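You operate a simulated robot arm through the tools that you are given. There is no shell and no other tool. Be economical: measure what you need, move in short steps, check, and stop when the job is done.

The job below is to be done with a simulated robot arm. You get a single attempt, and the scene is never put back.

## Task
Strip the valve at F24: collet and cap onto the round plate.
Fine: press the spring with the jig, collet off, lever up, fork slid clear, spring cap off, both set down upright; the spring stays in, the other valves stay built. Set down upright: what you pick out.

The check looks at the end state, three seconds after you hand in, the way a careful person would. Anything else that was tipped, shoved, dropped, spilled or broken makes it a failure. Lids that push on must go on centred and level and be pressed home; caps that screw on are set level and turned clockwise until they are tight.

## Robot
A 7-joint arm with a two-finger gripper, on a carriage that runs on a rail from [-1.2, -120.2] to [0.6, 57.8] (x, y) and turns from -117 to 215 degrees about z. Base frame: it is fixed where the carriage stands at the start and does not move with it; the origin is on the floor, on the carriage's upright axis, x ahead of it, y to its left, z up; the surface under the hand at the start is at about z = 88. Lengths are in cm, angles in degrees, forces in N, time in s.
With the tool pointing down near the work surface it reaches from about 36 to 78 cm from the robot's upright axis, wherever it stands. Its first joint turns from -166.0 to 166.0 degrees. Places, roughly: round plate [60, 0, 90]. Payload 2.45 kg.
Tool frame: the origin (TCP) is the grasp point; the fingertips stand 2.3 cm ahead of it; z points along the fingers, y is the line along which they close. The gripper opens to 7.2 cm. The gripper's body begins 4 cm behind the TCP.
Orientation is that of the tool frame in the base frame, as a unit quaternion [w, x, y, z]. With the fingers straight down and closing along the base's y, the tool's x points along the base's -x, its y along +y and its z along -z.

## Interface
- The arm moves only by the tool send_rows. Its argument "motion" is a list of rows, each a list of 7 numbers: the turn, a rotation vector about the base's x, y, z in degrees, then the shift along the base's x, y, z in cm, then the finger opening in cm, from 0 to 7.2. In form: [[wx, wy, wz, x, y, z, gripper], ...]. A call has 1 to 20 rows; each row is the pose to reach, as a shift and turn from the pose commanded when the call began. Each row takes 0.2 s and may step no farther than 5 cm and 8.6 degrees from the row before; otherwise, or with a gripper value out of range, the whole call is refused. A pose out of reach is approached as far as the arm can. The call stops where the force on the tool passes 90 N (or 10 N more than at its start, if that is more) or the arm is blocked; 0.2 s more then pass. The fingers move at their own pace (about 7.2 cm/s each) and stop on an object; they squeeze with about 26 N. The grip force told is the motor's: it shows also when the fingers shut on nothing. Time passes only in rows, and 0.2 s behind the last, so rows that repeat a pose let the fingers close. The reply holds the time, the measured pose of the TCP, the force on the tool along the base axes, the opening and the grip force, in the units named above and with some noise, with the torque about the TCP (base axes, N m) and any sound that the robot's microphone picked up, and new pictures: "pictures" is both (left out), scene, wrist or none.
- Cameras (640 x 400 px; columns grow to the right, rows downward): "scene" is now at [2.58, 18.43, 154.38]; the picture's right is [-0.03, -1.00, 0.00], its down [-0.56, 0.01, -0.83] and it looks along [0.83, -0.02, -0.56] (base axes); focal length 295 px, centre (320, 200). "wrist" rides on the gripper at [7.8, 1.7, -6.6] in the tool frame; the picture's right is [-0.22, 0.98, 0.00], its down [-0.56, -0.12, -0.82] and it looks along [-0.80, -0.18, 0.57] (tool axes); focal length 234 px, centre (320, 200). There is no depth. A picture from a camera that has moved, and an enlarged one, comes with that camera's place and axes in the base frame and with its lens. The place of the scene camera against the robot may be out by one fixed shift of up to 1.2 cm in any direction.
- move_column(by): slides the trunk up (or, below 0, down) by that many cm; the arm and the scene camera ride with it, the base frame stays. It gives what a move gives, with no picture.
- drive_base(legs): drives the robot by 1 to 6 legs, each [ahead, left, turn to the left] in cm, cm and degrees, along the robot's own axes; the way and the turn of a leg run together, so that a leg with both is an arc; at most 150 cm and 180 degrees a leg. The arm and the cameras ride along, it lands a little off, and it stops where it bumps. It keeps to its track: a leg is cut to what the track allows. It gives what a move gives, and a new picture of the scene camera.
- head_to(pan, tilt): turns the head with the scene camera to pan (to the left, within 155 degrees either way) and tilt (down, from -29 to 69), counted from straight ahead of the robot. It gives what a move gives, and a new picture of the scene camera.
- close_up(camera, box): a new picture of the part [left, top, right, bottom] of that camera's present view, enlarged. No time passes.
- finish_job(): hands the job in; it is judged then, once.

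Go step by step. Nothing tells you exact positions but the pictures and the camera data: compare them with the known pose of the tool, close in by small moves and look again before you grip or let go. The budget is 120 turns and 260 pictures, counting those below and the enlarged ones. Unless the task says otherwise, let go and move clear before handing in, and close with one line.

The tools are called after ">>>" as name(argument=value, ...) on one line, values as JSON. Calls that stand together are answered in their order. send_rows: Moves the arm, as the interface text tells. Its arguments: {"type":"object","properties":{"motion":{"type":"array"},"pictures":{"type":"string","enum":["both","scene","wrist","none"]}},"required":["motion"]} The other tools are called the same way: move_column (by) slides the trunk up or down; drive_base (legs) drives the base; head_to (pan, tilt) turns the head that bears the scene camera; close_up (camera, box) takes an enlarged picture of a part of a camera's view; finish_job () hands the job in.

At the start:

```text
time_s: 0.0
eef_pos: [37.63, 7.16, 100.08]
tool_rot: [0.0, 0.0, 1.0, 0.0]
force: [0.1, -0.5, 0.1]
moment: [0.01, -0.02, 0.02]
gripper_width: 7.18
grasp_force: 0.0
trunk travel left (down, up): [-52.5, 6.5]
robot x, y, heading: [0.14, -0.05, -0.3]
head pan, tilt: [-1.5, 34.3]
```

scene: 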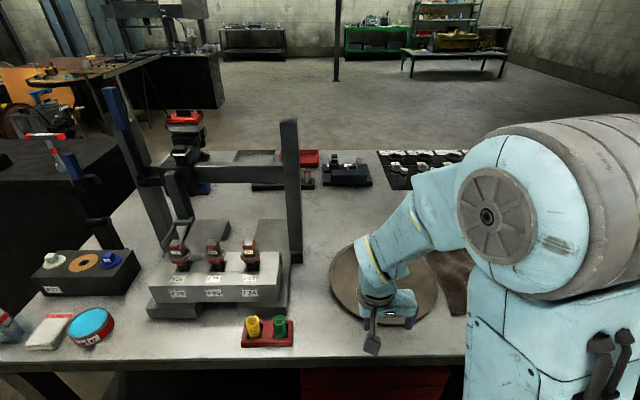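
wrist: 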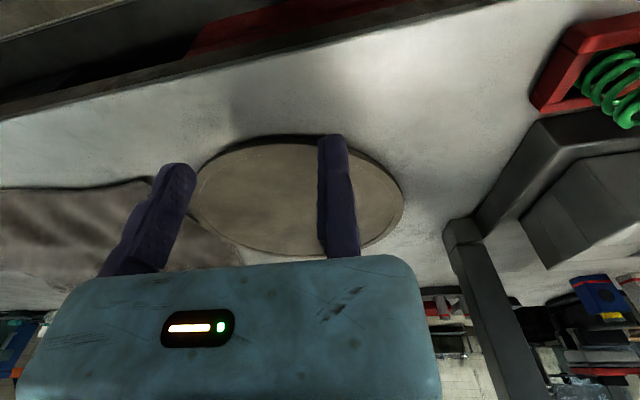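

I see a fixture with three valves in a block at left-centre, a lever jig, and the round plate under the gripper. I'll enlarge the fixture to read labels and understand the jig.

>>> close_up(camera="scene", box=[140, 200, 310, 320])

>>> close_up(camera="scene", box=[90, 70, 330, 230])

>>> close_up(camera="scene", box=[0, 220, 160, 360])

```text
3.33 times, centred on (225, 260) of scene
camera zoom: at [2.58, 18.43, 154.38], right [-0.03, -1.0, 0.0], down [-0.56, 0.01, -0.83], along [0.83, -0.02, -0.56], focal length 982 px, centre (637, 0)
```

zoom: 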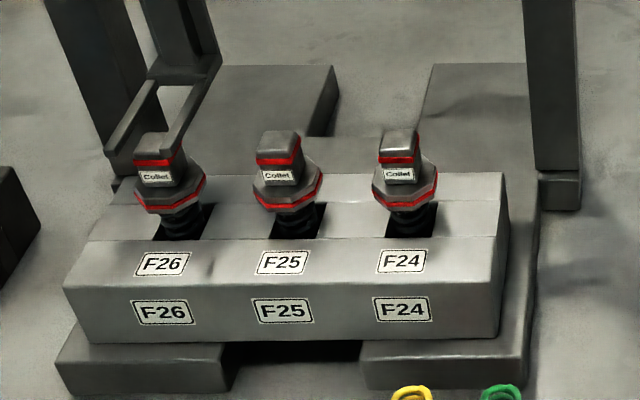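

```text
2.50 times, centred on (210, 150) of scene
camera zoom: at [2.58, 18.43, 154.38], right [-0.03, -1.0, 0.0], down [-0.56, 0.01, -0.83], along [0.83, -0.02, -0.56], focal length 737 px, centre (595, 325)
```

zoom: 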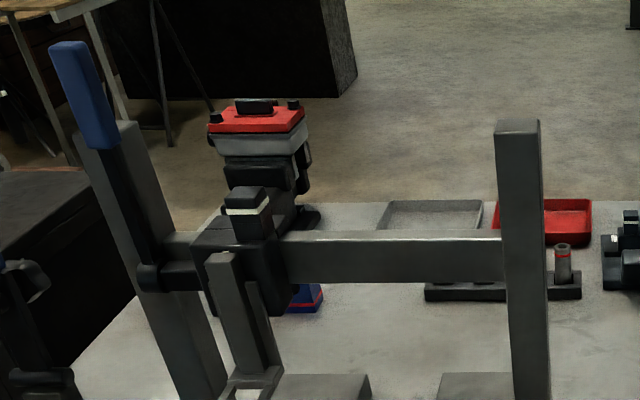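

```text
2.86 times, centred on (80, 290) of scene
camera zoom: at [2.58, 18.43, 154.38], right [-0.03, -1.0, 0.0], down [-0.56, 0.01, -0.83], along [0.83, -0.02, -0.56], focal length 842 px, centre (1006, -57)
```

zoom: 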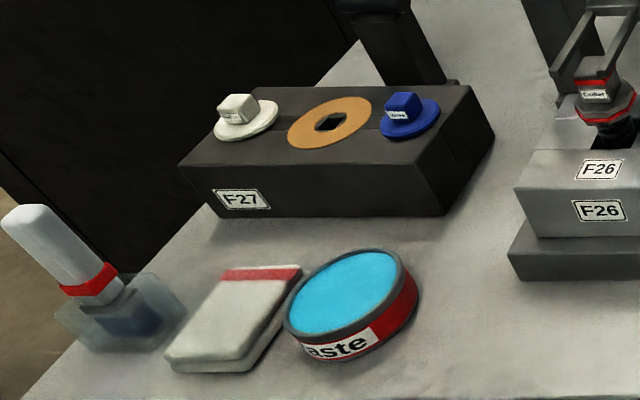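

The jig is a gantry with a slider, a fork (now over F26) and a blue-handled lever; it must be slid to F24. I'll raise the arm and drive left to get parallax and a better position.

>>> send_rows(motion=[[0, 0, 0, 0, 0, 5, 7.2], [0, 0, 0, 0, 0, 10, 7.2], [0, 0, 0, 0, -5, 15, 7.2], [0, 0, 0, 0, -10, 18, 7.2]], pictures="none")

>>> drive_base(legs=[[0, 20, 0]])

```text
refused: row 3 steps farther than a row can; nothing moved
```

```text
time_s: 1.7
eef_pos: [37.85, 28.06, 100.09]
tool_rot: [0.0, -0.001, 1.0, 0.001]
force: [-0.1, 0.0, -0.5]
moment: [-0.01, 0.02, 0.0]
gripper_width: 7.18
grasp_force: 0.1
trunk travel left (down, up): [-52.5, 6.5]
robot x, y, heading: [0.31, 21.13, 0.0]
head pan, tilt: [-1.5, 34.3]
camera scene: at [2.76, 39.36, 154.38], right [-0.02, -1.0, 0.0], down [-0.56, 0.01, -0.83], along [0.83, -0.02, -0.56], focal length 295 px, centre (320, 200)
```

scene: 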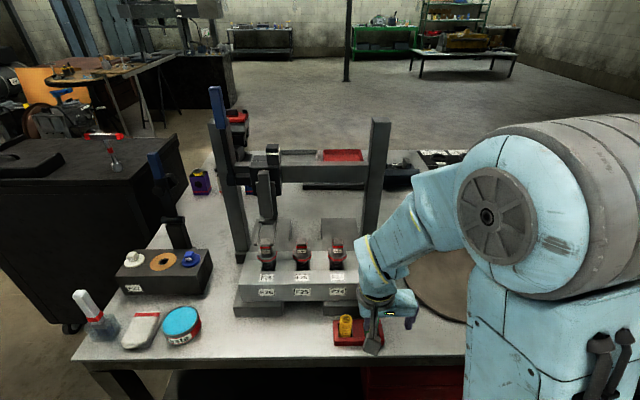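

The drive went fine (no bump). Now a zoom of the fixture from this viewpoint for triangulation.

>>> close_up(camera="scene", box=[220, 215, 380, 315])

>>> close_up(camera="scene", box=[190, 80, 400, 220])

```text
4.00 times, centred on (300, 265) of scene
camera zoom: at [2.76, 39.36, 154.38], right [-0.02, -1.0, 0.0], down [-0.56, 0.01, -0.83], along [0.83, -0.02, -0.56], focal length 1178 px, centre (400, -60)
```

zoom: 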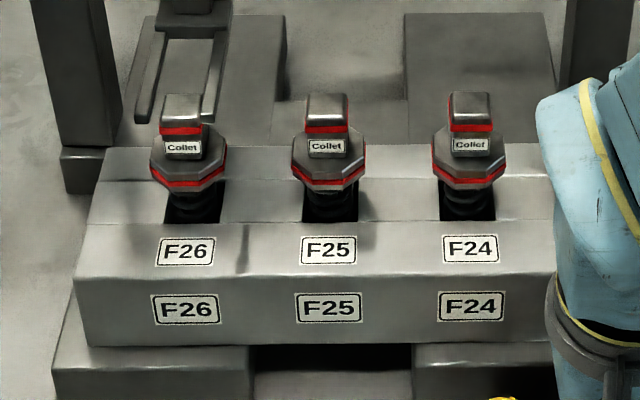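

```text
2.86 times, centred on (295, 150) of scene
camera zoom: at [2.76, 39.36, 154.38], right [-0.02, -1.0, 0.0], down [-0.56, 0.01, -0.83], along [0.83, -0.02, -0.56], focal length 842 px, centre (391, 343)
```

zoom: 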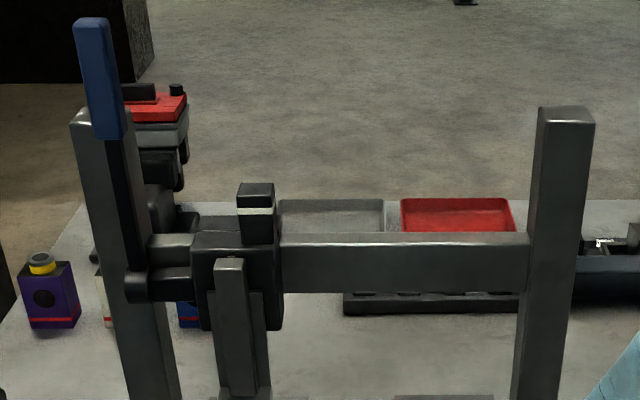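

Triangulated: F24 collet ≈(54.5,33.8,105.5), valve pitch ≈8.5 cm along y, fork tines ≈z 107.7 at F26, slider knob ≈(65.8,48.8,124.6), lever pivot ≈(64.3,59,118.6) with handle top at z≈139. I'll lift and move in front of the slider to look closer.

>>> send_rows(motion=[[0, 0, 0, 0, 0, 5, 7.2], [0, 0, 0, 0, 0, 10, 7.2], [0, 0, 0, 0, 0, 15, 7.2], [0, 0, 0, 0, 0, 20, 7.2], [0, 0, 0, 0, 0, 25, 7.2], [0, 0, 0, 0, 0, 30, 7.2], [0, 0, 0, 0, 0, 35, 7.2], [0, 0, 0, 0, 4.5, 36, 7.2], [0, 0, 0, 0, 9, 36, 7.2], [0, 0, 0, 0, 13.5, 36, 7.2], [0, 0, 0, 0, 18, 36, 7.2], [0, 0, 0, 0, 20.7, 36, 7.2], [0, 0, 0, 4.5, 20.7, 36, 7.2], [0, 0, 0, 9, 20.7, 36, 7.2], [0, 0, 0, 13, 20.7, 36, 7.2]])

```text
time_s: 4.9
eef_pos: [50.73, 48.84, 135.8]
tool_rot: [0.0, -0.001, 1.0, 0.0]
force: [0.1, 0.5, 0.1]
moment: [0.01, -0.04, 0.02]
gripper_width: 7.23
grasp_force: 0.0
trunk travel left (down, up): [-52.5, 6.5]
robot x, y, heading: [-0.16, 20.88, 0.0]
head pan, tilt: [-1.5, 34.3]
camera scene: at [2.78, 39.41, 154.38], right [-0.02, -1.0, 0.0], down [-0.56, 0.01, -0.83], along [0.83, -0.02, -0.56], focal length 295 px, centre (320, 200)
camera wrist: at [42.96, 50.64, 142.37], right [0.22, 0.98, 0.0], down [0.56, -0.12, 0.82], along [0.8, -0.18, -0.57], focal length 234 px, centre (320, 200)
```

scene: 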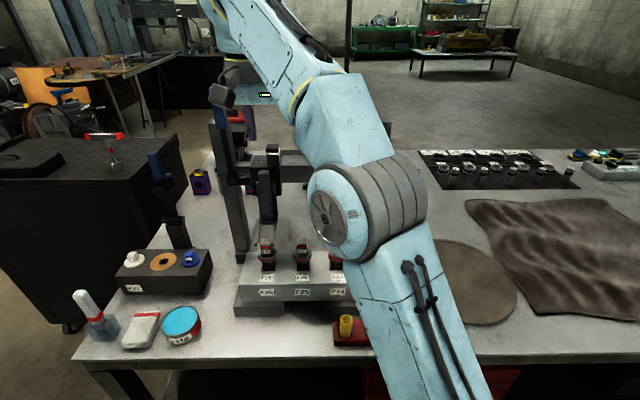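
wrist: 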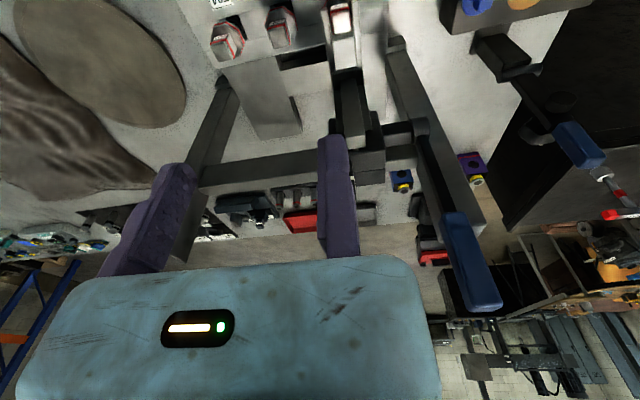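

The wrist picture is upside down (up = lower z) and shows the slider behind the finger and the lever to the right. Zooming in on it.

>>> close_up(camera="wrist", box=[200, 0, 520, 200])

>>> close_up(camera="scene", box=[190, 80, 350, 300])

```text
2.00 times, centred on (360, 100) of wrist
camera zoom: at [42.96, 50.64, 142.37], right [0.22, 0.98, 0.0], down [0.56, -0.12, 0.82], along [0.8, -0.18, -0.57], focal length 468 px, centre (240, 400)
```

zoom: 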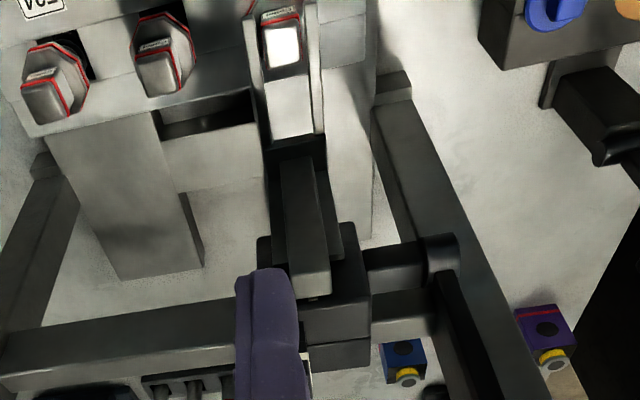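

```text
1.82 times, centred on (270, 190) of scene
camera zoom: at [2.78, 39.41, 154.38], right [-0.02, -1.0, 0.0], down [-0.56, 0.01, -0.83], along [0.83, -0.02, -0.56], focal length 536 px, centre (411, 218)
```

zoom: 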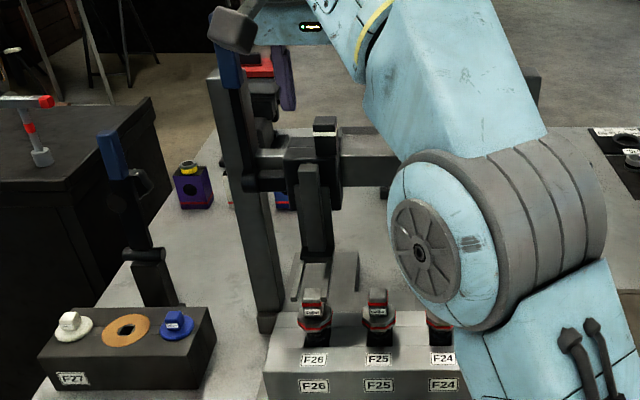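

The knob on the slider top looks like the sliding grip. I'll position the open hand over it and check before lowering.

>>> send_rows(motion=[[0, 0, 0, 5, 0, 0, 7.2], [0, 0, 0, 10, 0, 0, 7.2], [0, 0, 0, 14.5, 0, 0, 7.2], [0, 0, 0, 14.5, 0, -4, 7.2]])

```text
time_s: 5.9
eef_pos: [58.23, 46.63, 130.88]
tool_rot: [0.002, 0.0, 1.0, 0.001]
force: [-1.4, 0.0, 1.1]
moment: [0.01, -0.07, -0.02]
gripper_width: 7.19
grasp_force: 0.0
out of reach, approached as far as the arm can: row 1, 2, 3, 4
trunk travel left (down, up): [-52.5, 6.5]
robot x, y, heading: [0.34, 20.87, 0.2]
head pan, tilt: [-1.5, 34.3]
camera scene: at [2.54, 39.28, 154.4], right [-0.02, -1.0, 0.0], down [-0.56, 0.01, -0.83], along [0.83, -0.02, -0.56], focal length 295 px, centre (320, 200)
camera wrist: at [50.34, 48.43, 137.36], right [0.22, 0.98, 0.0], down [0.56, -0.13, 0.82], along [0.8, -0.18, -0.57], focal length 234 px, centre (320, 200)
```

scene: 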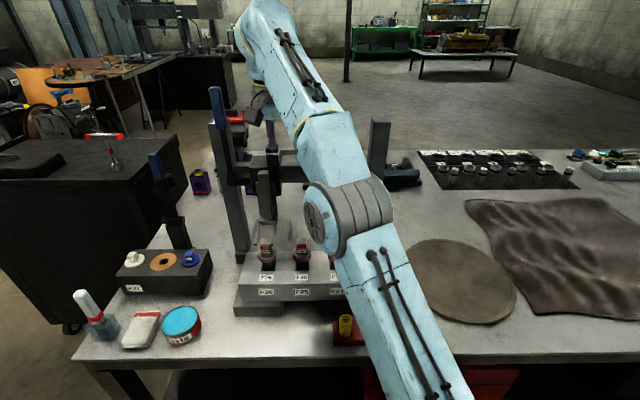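
wrist: 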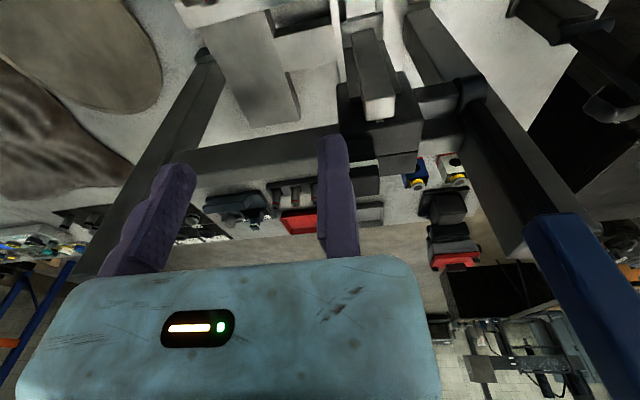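

Out of reach from here; I'll retract the hand, raise the trunk and drive further left.

>>> send_rows(motion=[[0, 0, 0, -4, -1, 2, 7.2], [0, 0, 0, -8, -4, 3, 7.2], [0, 0, 0, -12, -8, 4, 7.2], [0, 0, 0, -15, -12, 4, 7.2]], pictures="none")

>>> move_column(by=6.4)

>>> drive_base(legs=[[0, 20, 0]])

```text
refused: row 2 steps farther than a row can; nothing moved
```

```text
time_s: 6.9
eef_pos: [58.47, 46.76, 137.23]
tool_rot: [0.001, -0.001, 1.0, 0.0]
force: [0.9, 0.3, -0.5]
moment: [0.01, 0.0, 0.03]
gripper_width: 7.21
grasp_force: 0.0
trunk travel left (down, up): [-58.9, 0.1]
robot x, y, heading: [0.37, 20.94, 0.0]
head pan, tilt: [-1.5, 34.3]
```

```text
time_s: 8.5
eef_pos: [58.6, 66.49, 137.07]
tool_rot: [0.001, 0.001, 1.0, 0.0]
force: [0.0, 0.4, 0.0]
moment: [0.0, 0.02, 0.0]
gripper_width: 7.19
grasp_force: 0.0
trunk travel left (down, up): [-58.9, 0.1]
robot x, y, heading: [0.29, 40.77, -0.3]
head pan, tilt: [-1.5, 34.3]
camera scene: at [3.02, 59.29, 160.78], right [-0.03, -1.0, 0.0], down [-0.56, 0.02, -0.83], along [0.83, -0.02, -0.56], focal length 295 px, centre (320, 200)
```

scene: 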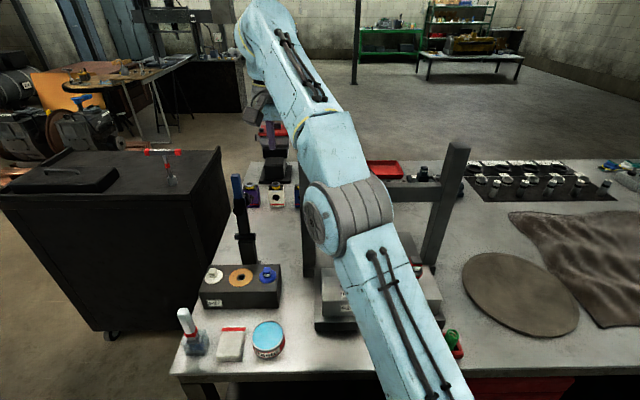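

I must not chain dependent moves; luckily no bump. Now I'll back the hand off, then come back across in front of the lever.

>>> send_rows(motion=[[0, 0, 0, -4.5, 0, 0, 7.2], [0, 0, 0, -9, 0, 0, 7.2], [0, 0, 0, -13, 0, 0, 7.2], [0, 0, 0, -13, -4.5, 0, 7.2], [0, 0, 0, -13, -9, 0, 7.2], [0, 0, 0, -13, -13.5, 0, 7.2], [0, 0, 0, -13, -17.7, 0, 7.2]])

```text
time_s: 10.1
eef_pos: [45.88, 48.62, 137.03]
tool_rot: [0.001, 0.0, 1.0, 0.001]
force: [0.1, 0.2, 0.5]
moment: [-0.01, -0.01, 0.02]
gripper_width: 7.18
grasp_force: 0.1
trunk travel left (down, up): [-58.9, 0.1]
robot x, y, heading: [0.58, 40.87, 0.0]
head pan, tilt: [-1.5, 34.3]
camera scene: at [3.02, 59.23, 160.79], right [-0.03, -1.0, 0.0], down [-0.56, 0.02, -0.83], along [0.83, -0.02, -0.56], focal length 295 px, centre (320, 200)
camera wrist: at [38.0, 50.5, 143.46], right [0.22, 0.98, 0.0], down [0.56, -0.13, 0.82], along [0.8, -0.18, -0.57], focal length 234 px, centre (320, 200)
```

scene: 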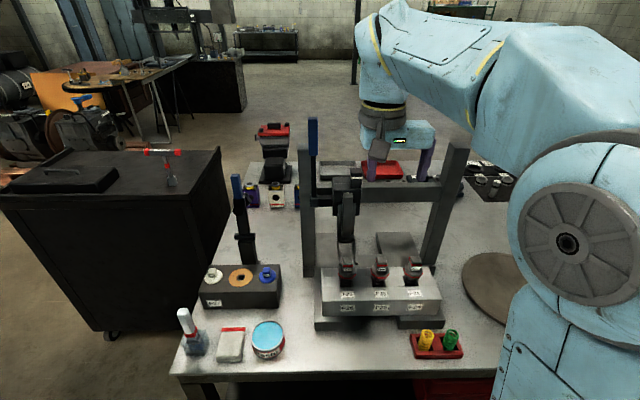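
wrist: 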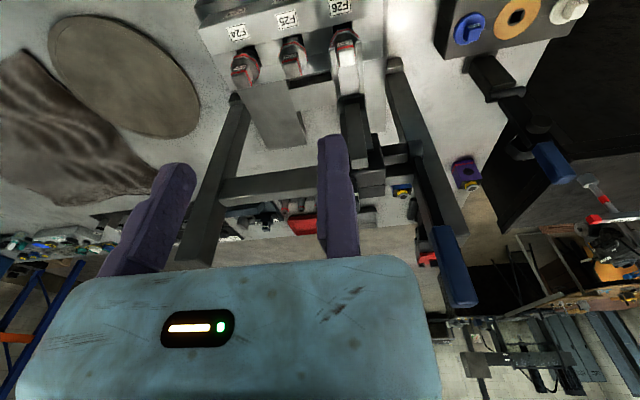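

The fingers appear about 3.5 cm to the −y side of where the TCP should project, in both cameras. I'll test by closing the fingers here in free air and looking.

>>> send_rows(motion=[[0, 0, 0, 0, 0, 0, 3], [0, 0, 0, 0, 0, 0, 0], [0, 0, 0, 0, 0, 0, 0], [0, 0, 0, 0, 0, 0, 0]])

```text
time_s: 11.1
eef_pos: [45.89, 48.8, 136.86]
tool_rot: [0.001, 0.001, 1.0, 0.0]
force: [-0.2, 0.7, 0.4]
moment: [0.01, 0.04, 0.03]
gripper_width: 0.0
grasp_force: 25.7
trunk travel left (down, up): [-58.9, 0.1]
robot x, y, heading: [0.74, 40.64, 0.2]
head pan, tilt: [-1.5, 34.3]
camera scene: at [3.02, 59.26, 160.78], right [-0.03, -1.0, 0.0], down [-0.56, 0.02, -0.83], along [0.83, -0.02, -0.56], focal length 295 px, centre (320, 200)
camera wrist: at [38.02, 50.56, 143.46], right [0.22, 0.98, 0.0], down [0.56, -0.13, 0.82], along [0.8, -0.18, -0.57], focal length 234 px, centre (320, 200)
```

scene: 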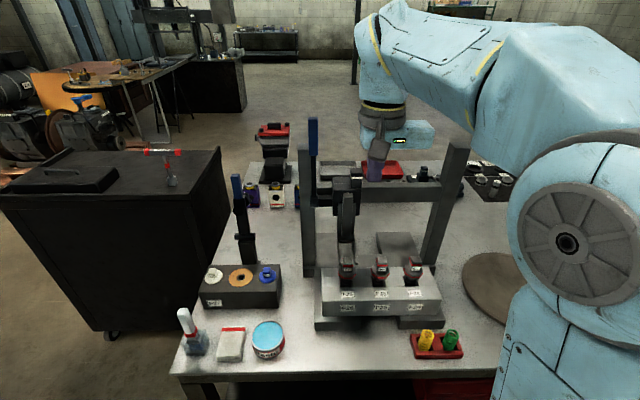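
wrist: 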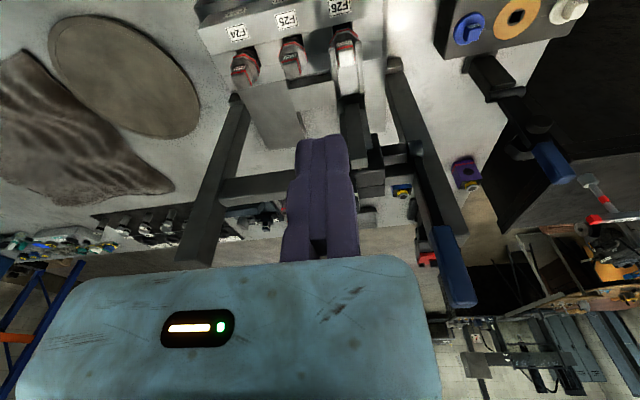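

So only the −y finger moves; the fixed finger's pad lies at the TCP plane and the body is offset to −y. I'll account for this: fixed pad = TCP y. Next open, and approach the knob with the pad at y≈52.

>>> send_rows(motion=[[0, 0, 0, 0, 3.2, 0, 7.2], [0, 0, 0, 5, 3.2, 0, 7.2], [0, 0, 0, 10, 3.2, 0, 7.2], [0, 0, 0, 14, 3.2, 0, 7.2], [0, 0, 0, 14, 3.2, 0, 7.2]])

```text
time_s: 12.3
eef_pos: [59.61, 51.93, 136.77]
tool_rot: [0.001, 0.001, 1.0, 0.001]
force: [0.8, -0.4, 0.0]
moment: [0.01, 0.05, -0.01]
gripper_width: 7.21
grasp_force: 0.1
trunk travel left (down, up): [-58.9, 0.1]
robot x, y, heading: [0.62, 40.56, -0.3]
head pan, tilt: [-1.5, 34.3]
camera scene: at [3.08, 59.25, 160.79], right [-0.03, -1.0, 0.0], down [-0.56, 0.02, -0.83], along [0.83, -0.02, -0.56], focal length 295 px, centre (320, 200)
camera wrist: at [51.7, 53.63, 143.26], right [0.22, 0.98, 0.0], down [0.56, -0.13, 0.82], along [0.8, -0.18, -0.57], focal length 234 px, centre (320, 200)
```

scene: 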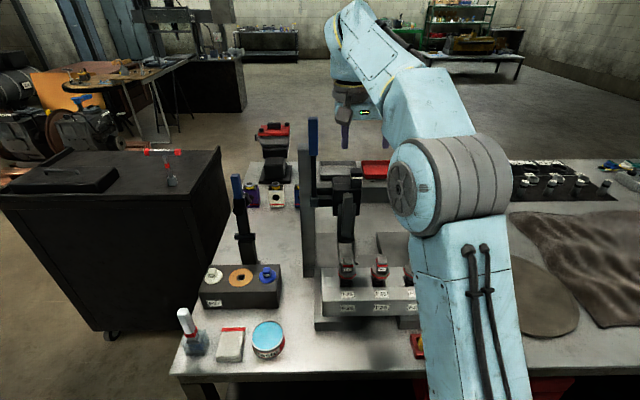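
wrist: 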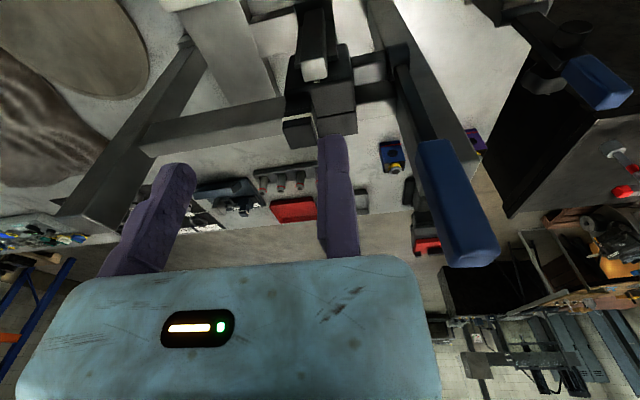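

Knob spans y≈47.3–50.3, x≈66, top z≈126; pads straddle it. Moving over it and lowering to z≈125.3.

>>> send_rows(motion=[[0, 0, 0, 4, 0, 0, 7.2], [0, 0, 0, 6.3, 0, 0, 7.2], [0, 0, 0, 6.3, 0, -4, 7.2], [0, 0, 0, 6.3, 0, -7.5, 7.2]])

```text
time_s: 13.3
eef_pos: [65.98, 52.15, 129.43]
tool_rot: [0.0, 0.001, 1.0, 0.001]
force: [-0.1, -0.1, 0.0]
moment: [0.03, 0.01, -0.03]
gripper_width: 7.19
grasp_force: 0.1
out of reach, approached as far as the arm can: row 2
trunk travel left (down, up): [-58.9, 0.1]
robot x, y, heading: [0.32, 40.78, -0.1]
head pan, tilt: [-1.5, 34.3]
camera scene: at [3.15, 59.27, 160.78], right [-0.03, -1.0, 0.0], down [-0.56, 0.02, -0.83], along [0.82, -0.02, -0.56], focal length 295 px, centre (320, 200)
camera wrist: at [58.08, 53.98, 135.94], right [0.22, 0.98, 0.0], down [0.56, -0.13, 0.82], along [0.8, -0.18, -0.57], focal length 234 px, centre (320, 200)
```

scene: 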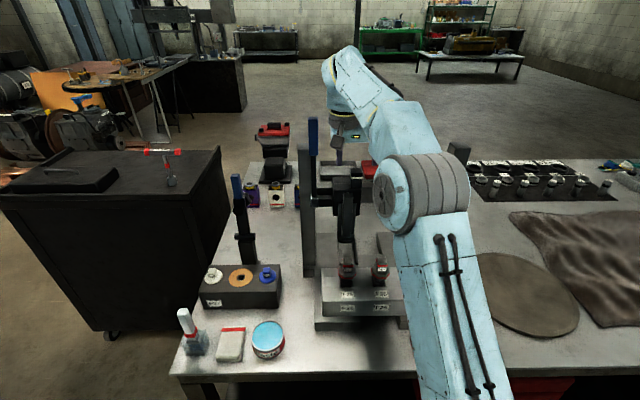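
wrist: 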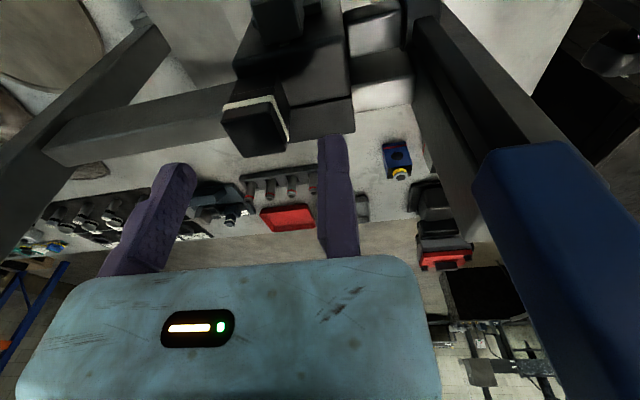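

Knob centre refined to about (64.9, 49.2). Shift −1 cm in x, lower 4 cm.

>>> send_rows(motion=[[0, 0, 0, -1.0, 0, 0, 7.2], [0, 0, 0, -1.0, 0, -2, 7.2], [0, 0, 0, -1.0, 0, -4, 7.2]])

```text
time_s: 14.1
eef_pos: [64.98, 52.02, 125.55]
tool_rot: [0.001, 0.001, 1.0, 0.0]
force: [0.6, 0.6, -0.1]
moment: [-0.02, 0.0, 0.0]
gripper_width: 7.2
grasp_force: 0.0
trunk travel left (down, up): [-58.9, 0.1]
robot x, y, heading: [0.32, 41.03, -0.3]
head pan, tilt: [-1.5, 34.3]
camera scene: at [3.06, 59.26, 160.78], right [-0.03, -1.0, 0.0], down [-0.56, 0.02, -0.83], along [0.83, -0.02, -0.56], focal length 295 px, centre (320, 200)
camera wrist: at [57.09, 53.85, 132.06], right [0.22, 0.98, 0.0], down [0.56, -0.13, 0.82], along [0.8, -0.18, -0.57], focal length 234 px, centre (320, 200)
```

scene: 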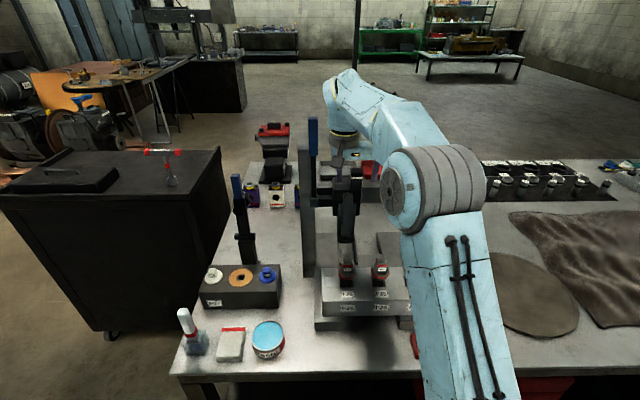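
wrist: 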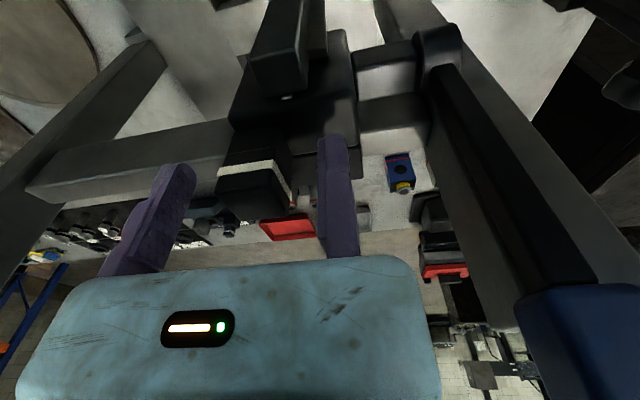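

The fingers straddle the knob. Bring the fixed pad to it and close.

>>> send_rows(motion=[[0, 0, 0, 0, -1.1, 0, 7.2], [0, 0, 0, 0, -1.1, 0, 3.5], [0, 0, 0, 0, -1.1, 0, 2], [0, 0, 0, 0, -1.1, 0, 2], [0, 0, 0, 0, -1.1, 0, 2]], pictures="wrist")

```text
time_s: 15.3
eef_pos: [64.82, 50.61, 125.61]
tool_rot: [0.001, 0.001, 1.0, 0.001]
force: [-3.1, -9.7, -2.6]
moment: [-0.03, 0.01, -0.15]
gripper_width: 3.32
grasp_force: 10.0
trunk travel left (down, up): [-58.9, 0.1]
robot x, y, heading: [0.46, 40.89, -0.1]
head pan, tilt: [-1.5, 34.3]
camera wrist: at [57.01, 52.53, 132.15], right [0.22, 0.98, 0.0], down [0.56, -0.13, 0.82], along [0.8, -0.18, -0.57], focal length 234 px, centre (320, 200)
```

wrist: 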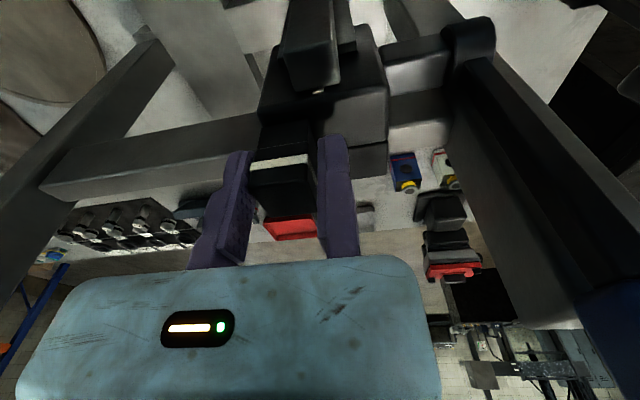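

Knob gripped. Before sliding, check that the fork clears the collets.

>>> close_up(camera="scene", box=[310, 220, 430, 320])

```text
4.00 times, centred on (370, 270) of scene
camera zoom: at [3.01, 59.12, 160.8], right [-0.03, -1.0, 0.0], down [-0.56, 0.02, -0.83], along [0.83, -0.02, -0.56], focal length 1178 px, centre (120, -80)
```

zoom: 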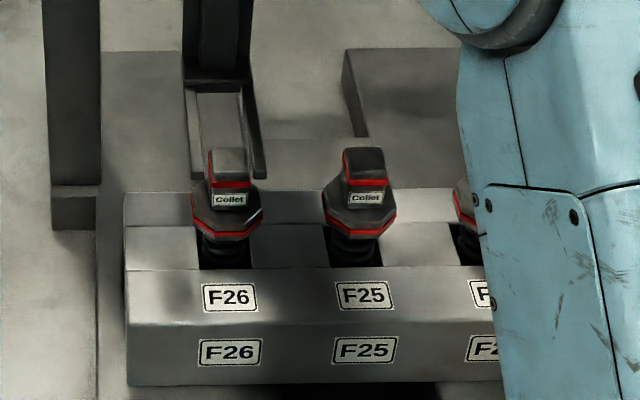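

The fork straddles F26 at about the collets' top height; I'll slide slowly, first 1.5 cm, and look again.

>>> send_rows(motion=[[0, 0, 0, 0, -0.4, 0, 2], [0, 0, 0, 0, -0.8, 0, 2], [0, 0, 0, 0, -1.2, 0, 2]], pictures="none")

>>> close_up(camera="scene", box=[310, 220, 430, 320])

```text
time_s: 16.1
eef_pos: [64.93, 49.97, 125.74]
tool_rot: [0.0, 0.0, 1.0, 0.002]
force: [-9.3, 3.2, -5.4]
moment: [-0.28, -0.41, -0.52]
gripper_width: 2.78
grasp_force: 44.6
trunk travel left (down, up): [-58.9, 0.1]
robot x, y, heading: [0.35, 40.8, 0.1]
head pan, tilt: [-1.5, 34.3]
```

```text
4.00 times, centred on (370, 270) of scene
camera zoom: at [2.91, 59.32, 160.78], right [-0.03, -1.0, 0.0], down [-0.56, 0.01, -0.83], along [0.83, -0.02, -0.56], focal length 1178 px, centre (120, -80)
```

zoom: 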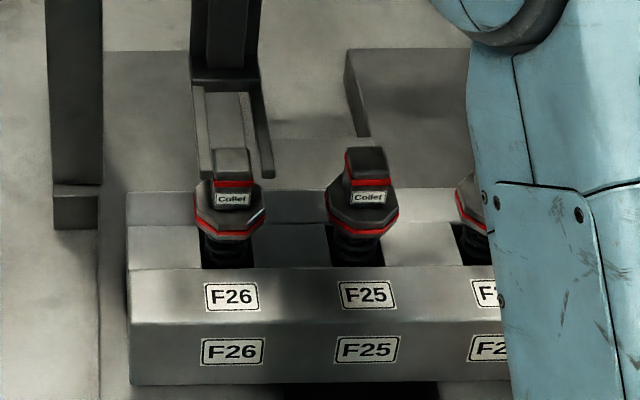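

It slid freely by ~0.5 cm. Continue slowly and check the tine against the F26 collet.

>>> send_rows(motion=[[0, 0, 0, 0, -0.4, 0, 2], [0, 0, 0, 0, -0.8, 0, 2], [0, 0, 0, 0, -1.2, 0, 2]], pictures="none")

>>> close_up(camera="scene", box=[310, 220, 430, 320])

```text
time_s: 16.9
eef_pos: [64.89, 48.47, 125.65]
tool_rot: [0.001, 0.002, 1.0, 0.001]
force: [-13.2, 0.5, -4.5]
moment: [0.1, 1.52, -0.61]
gripper_width: 2.77
grasp_force: 45.2
trunk travel left (down, up): [-58.9, 0.1]
robot x, y, heading: [0.25, 40.3, -0.0]
head pan, tilt: [-1.5, 34.3]
```

```text
4.00 times, centred on (370, 270) of scene
camera zoom: at [2.9, 59.27, 160.79], right [-0.03, -1.0, 0.0], down [-0.56, 0.02, -0.83], along [0.83, -0.02, -0.56], focal length 1178 px, centre (120, -80)
```

zoom: 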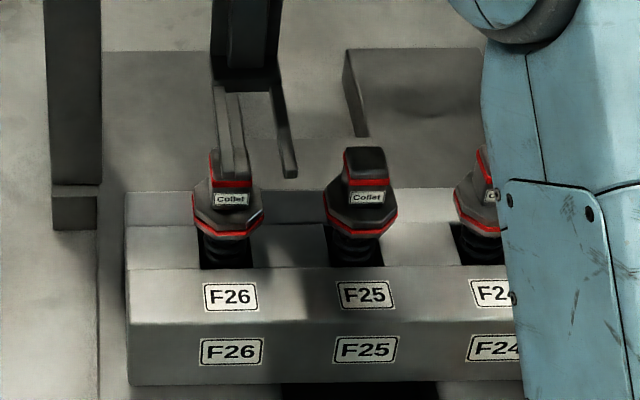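

The tine passes above the collets cleanly. Target TCP y ≈33.2 for F24; slide 14.5 cm.

>>> send_rows(motion=[[0, 0, 0, -0.2, -1, 0, 2], [0, 0, 0, -0.2, -2, 0, 2], [0, 0, 0, -0.2, -3, 0, 2], [0, 0, 0, -0.2, -4, 0, 2], [0, 0, 0, -0.2, -5, 0, 2], [0, 0, 0, -0.2, -6, 0, 2], [0, 0, 0, -0.2, -7, 0, 2], [0, 0, 0, -0.2, -8, 0, 2], [0, 0, 0, -0.2, -9, 0, 2], [0, 0, 0, -0.2, -10, 0, 2], [0, 0, 0, -0.2, -11, 0, 2], [0, 0, 0, -0.2, -12, 0, 2], [0, 0, 0, -0.2, -13, 0, 2], [0, 0, 0, -0.2, -14, 0, 2], [0, 0, 0, -0.2, -14.5, 0, 2]])

```text
time_s: 20.1
eef_pos: [64.66, 33.96, 125.79]
tool_rot: [0.002, 0.001, 1.0, 0.001]
force: [9.5, 1.4, 19.8]
moment: [-0.19, 1.07, -0.39]
gripper_width: 2.76
grasp_force: 45.3
trunk travel left (down, up): [-58.9, 0.1]
robot x, y, heading: [0.44, 40.8, -0.2]
head pan, tilt: [-1.5, 34.3]
camera scene: at [3.02, 59.28, 160.81], right [-0.03, -1.0, 0.0], down [-0.56, 0.02, -0.83], along [0.83, -0.02, -0.56], focal length 295 px, centre (320, 200)
camera wrist: at [56.91, 35.83, 132.18], right [0.22, 0.98, 0.0], down [0.56, -0.13, 0.82], along [0.8, -0.18, -0.57], focal length 234 px, centre (320, 200)
```

scene: 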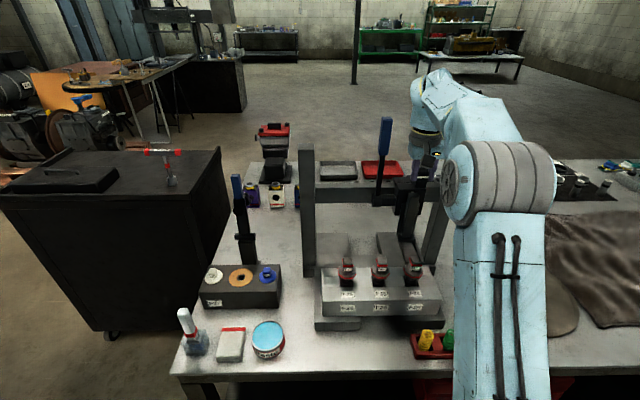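
wrist: 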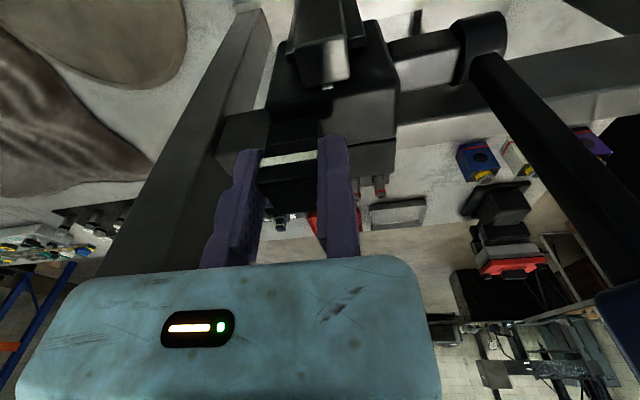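

>>> close_up(camera="scene", box=[340, 210, 450, 310])

```text
4.00 times, centred on (395, 260) of scene
camera zoom: at [3.02, 59.28, 160.81], right [-0.03, -1.0, 0.0], down [-0.56, 0.02, -0.83], along [0.83, -0.02, -0.56], focal length 1178 px, centre (20, -40)
```

zoom: 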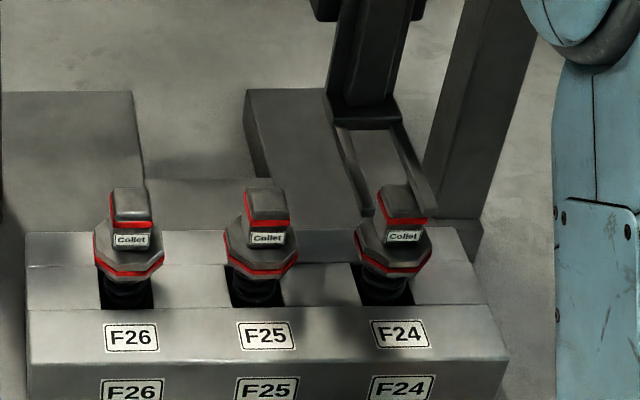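

Fork looks ~0.7 cm short of F24. Move −0.7, release, lift and back off to view it head-on with the wrist camera.

>>> send_rows(motion=[[0, 0, 0, 0, -0.35, 0, 2], [0, 0, 0, 0, -0.7, 0, 2], [0, 0, 0, 0, -0.7, 0, 2]], pictures="none")

>>> close_up(camera="scene", box=[340, 210, 450, 310])

```text
time_s: 20.9
eef_pos: [64.83, 33.43, 125.77]
tool_rot: [0.002, 0.0, 1.0, -0.001]
force: [10.0, 0.0, 16.8]
moment: [-0.83, -1.32, -0.29]
gripper_width: 2.77
grasp_force: 44.7
trunk travel left (down, up): [-58.9, 0.1]
robot x, y, heading: [0.32, 41.04, -0.2]
head pan, tilt: [-1.5, 34.3]
```

```text
4.00 times, centred on (395, 260) of scene
camera zoom: at [2.99, 59.29, 160.78], right [-0.03, -1.0, 0.0], down [-0.56, 0.02, -0.83], along [0.83, -0.02, -0.56], focal length 1178 px, centre (20, -40)
```

zoom: 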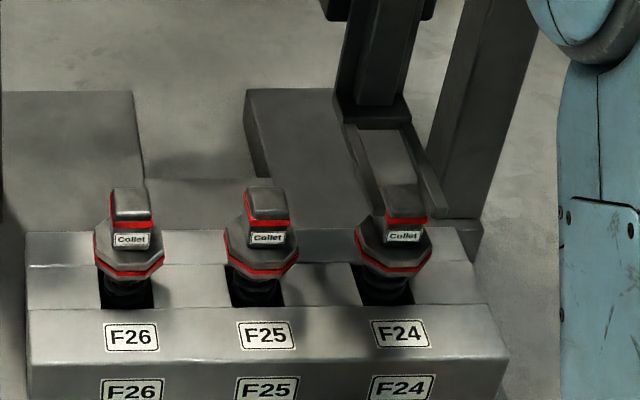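

>>> send_rows(motion=[[0, 0, 0, 0, 0, 0, 4], [0, 0, 0, 0, 0.6, 0, 6], [0, 0, 0, 0, 0.8, 3, 7.2], [0, 0, 0, 0, 0.8, 7, 7.2], [0, 0, 0, -4, 1, 9, 7.2], [0, 0, 0, -8.5, 1, 9, 7.2], [0, 0, 0, -13, 1, 9, 7.2], [0, 0, 0, -17.5, 1, 9, 7.2], [0, 0, 0, -22, 1, 9, 7.2], [0, 0, 0, -24, 1, 9, 7.2]])

```text
time_s: 23.1
eef_pos: [40.69, 34.21, 134.74]
tool_rot: [0.001, 0.001, 1.0, 0.001]
force: [-0.2, -0.1, -0.3]
moment: [0.0, 0.0, 0.02]
gripper_width: 7.21
grasp_force: 0.0
trunk travel left (down, up): [-58.9, 0.1]
robot x, y, heading: [0.36, 40.93, 0.0]
head pan, tilt: [-1.5, 34.3]
camera scene: at [2.98, 59.26, 160.78], right [-0.03, -1.0, 0.0], down [-0.56, 0.02, -0.83], along [0.83, -0.02, -0.56], focal length 295 px, centre (320, 200)
camera wrist: at [32.86, 35.99, 141.28], right [0.22, 0.98, 0.0], down [0.56, -0.13, 0.82], along [0.8, -0.18, -0.57], focal length 234 px, centre (320, 200)
```

scene: 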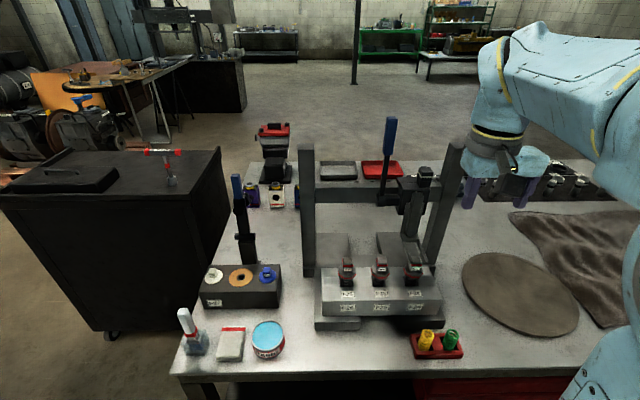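
wrist: 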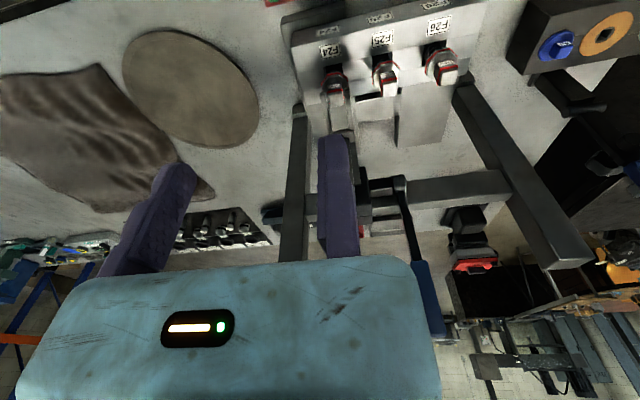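

>>> close_up(camera="wrist", box=[280, 20, 400, 140])

>>> close_up(camera="scene", box=[360, 150, 460, 300])

```text
3.33 times, centred on (340, 80) of wrist
camera zoom: at [32.86, 35.99, 141.28], right [0.22, 0.98, 0.0], down [0.56, -0.13, 0.82], along [0.8, -0.18, -0.57], focal length 781 px, centre (253, 600)
```

zoom: 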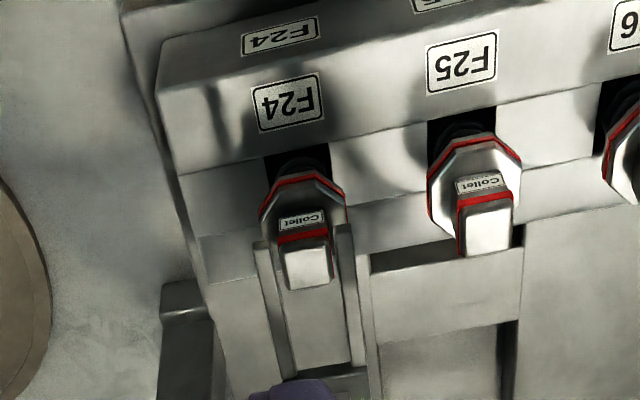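

```text
2.67 times, centred on (410, 225) of scene
camera zoom: at [2.98, 59.26, 160.78], right [-0.03, -1.0, 0.0], down [-0.56, 0.02, -0.83], along [0.83, -0.02, -0.56], focal length 786 px, centre (80, 133)
```

zoom: 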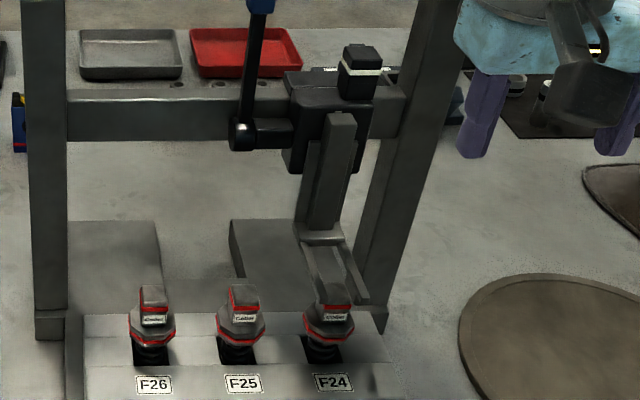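

The fork is well centred over F24's collet, clear on both sides. Next the lever (handle ≈(65,42.3,139), pivot ≈(63.5,42.3,118.6)): tilt the hand 45° forward and line up in front of the handle.

>>> send_rows(motion=[[0, -7.5, 0, 1, 1.7, 0.3, 7.2], [0, -15, 0, 2, 3.4, 0.6, 7.2], [0, -22.5, 0, 3, 5.1, 0.9, 7.2], [0, -30, 0, 4, 6.8, 1.2, 7.2], [0, -37.5, 0, 5, 8.5, 1.5, 7.2], [0, -45, 0, 6, 10.3, 1.8, 7.2], [0, -45, 0, 9, 10.3, 1.8, 7.2], [0, -45, 0, 12, 10.3, 1.8, 7.2]])

```text
time_s: 24.9
eef_pos: [52.88, 44.72, 136.3]
tool_rot: [0.384, 0.001, 0.923, 0.0]
force: [-0.3, -0.2, -1.0]
moment: [0.05, 0.01, 0.01]
gripper_width: 7.18
grasp_force: 0.1
trunk travel left (down, up): [-58.9, 0.1]
robot x, y, heading: [0.07, 40.58, -0.0]
head pan, tilt: [-1.5, 34.3]
camera scene: at [3.08, 59.25, 160.78], right [-0.03, -1.0, 0.0], down [-0.56, 0.02, -0.83], along [0.83, -0.02, -0.56], focal length 295 px, centre (320, 200)
camera wrist: at [42.71, 46.58, 135.43], right [0.15, 0.98, 0.16], down [-0.18, -0.13, 0.97], along [0.97, -0.18, 0.16], focal length 234 px, centre (320, 200)
```

scene: 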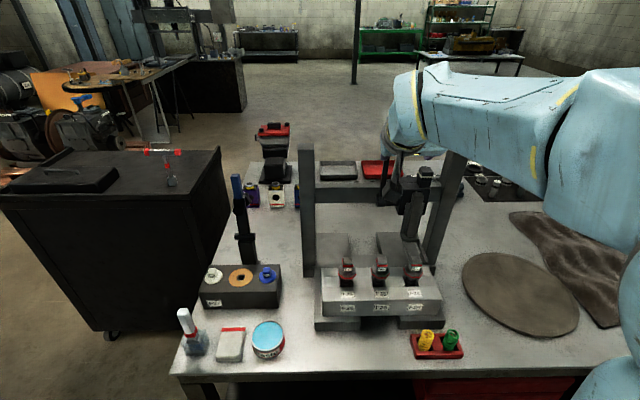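
wrist: 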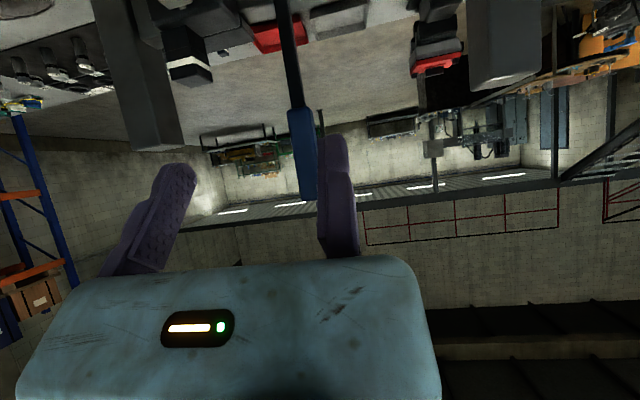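

Handle seen at y≈40–42.3, blue part z≈131–139, between the fingers. Advance around it.

>>> send_rows(motion=[[0, 0, 0, 4, -0.6, 0, 7.2], [0, 0, 0, 8, -1.0, -0.4, 7.2], [0, 0, 0, 10.5, -1.0, -0.8, 7.2]])

```text
time_s: 25.7
eef_pos: [63.25, 43.58, 135.7]
tool_rot: [0.383, 0.001, 0.924, 0.0]
force: [-0.1, 0.5, -0.3]
moment: [0.01, -0.02, -0.02]
gripper_width: 7.2
grasp_force: 0.0
trunk travel left (down, up): [-58.9, 0.1]
robot x, y, heading: [0.46, 40.45, -0.1]
head pan, tilt: [-1.5, 34.3]
camera scene: at [3.02, 59.26, 160.78], right [-0.03, -1.0, 0.0], down [-0.56, 0.02, -0.83], along [0.83, -0.02, -0.56], focal length 295 px, centre (320, 200)
camera wrist: at [53.14, 45.32, 134.77], right [0.15, 0.98, 0.16], down [-0.18, -0.13, 0.97], along [0.97, -0.18, 0.16], focal length 234 px, centre (320, 200)
```

scene: 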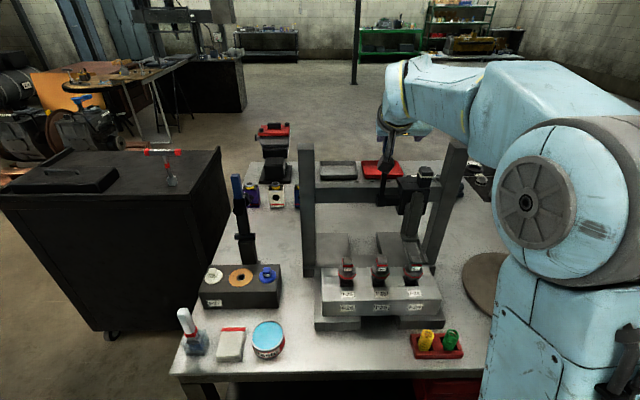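
wrist: 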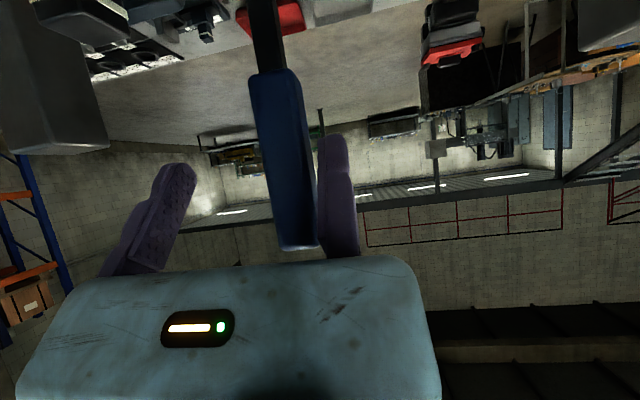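

Handle sits between the pads; go 1.2 cm deeper and close on it.

>>> send_rows(motion=[[0, 0, 0, 1.2, -0.5, 0, 7.2], [0, 0, 0, 1.2, -0.5, 0, 3], [0, 0, 0, 1.2, -0.5, 0, 1.5], [0, 0, 0, 1.2, -0.5, 0, 1.5], [0, 0, 0, 1.2, -0.5, 0, 1.5]], pictures="wrist")

```text
time_s: 26.9
eef_pos: [64.52, 42.87, 135.62]
tool_rot: [0.384, 0.001, 0.923, 0.0]
force: [1.3, 0.1, -0.3]
moment: [-1.06, -0.47, -0.86]
gripper_width: 2.18
grasp_force: 44.5
trunk travel left (down, up): [-58.9, 0.1]
robot x, y, heading: [0.1, 41.04, -0.1]
head pan, tilt: [-1.5, 34.3]
camera wrist: at [54.33, 44.71, 134.75], right [0.15, 0.98, 0.15], down [-0.19, -0.13, 0.97], along [0.97, -0.18, 0.16], focal length 234 px, centre (320, 200)
```

wrist: 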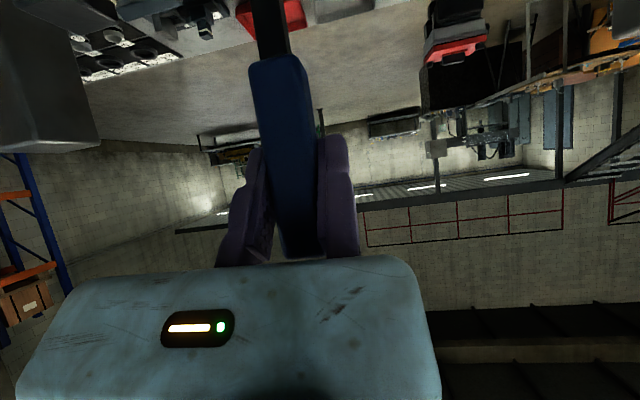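

Gripped. Pull the lever along the arc toward the robot, first ~15°, then check forces.

>>> send_rows(motion=[[0, 0, 0, -1.5, 0, 0, 1.5], [0, 0, 0, -3, 0, -0.12, 1.5], [0, 0, 0, -4.44, 0, -0.3, 1.5]])

```text
time_s: 27.7
eef_pos: [59.88, 42.95, 135.4]
tool_rot: [0.383, 0.001, 0.924, 0.002]
force: [-0.6, -0.7, -3.2]
moment: [-0.21, 0.09, -0.25]
gripper_width: 2.24
grasp_force: 9.3
trunk travel left (down, up): [-58.9, 0.1]
robot x, y, heading: [0.65, 41.01, 0.2]
head pan, tilt: [-1.5, 34.3]
camera scene: at [3.04, 59.23, 160.79], right [-0.03, -1.0, 0.0], down [-0.56, 0.02, -0.83], along [0.83, -0.02, -0.56], focal length 295 px, centre (320, 200)
camera wrist: at [49.75, 44.85, 134.45], right [0.15, 0.98, 0.16], down [-0.18, -0.13, 0.97], along [0.97, -0.18, 0.16], focal length 234 px, centre (320, 200)
```

scene: 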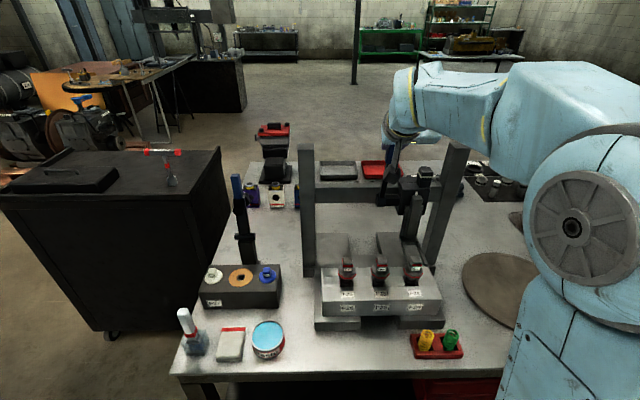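
wrist: 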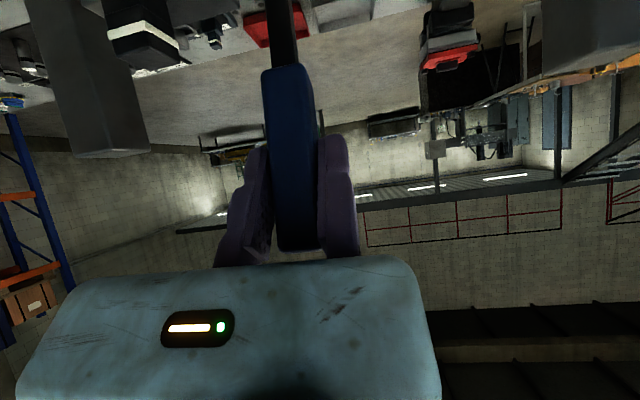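

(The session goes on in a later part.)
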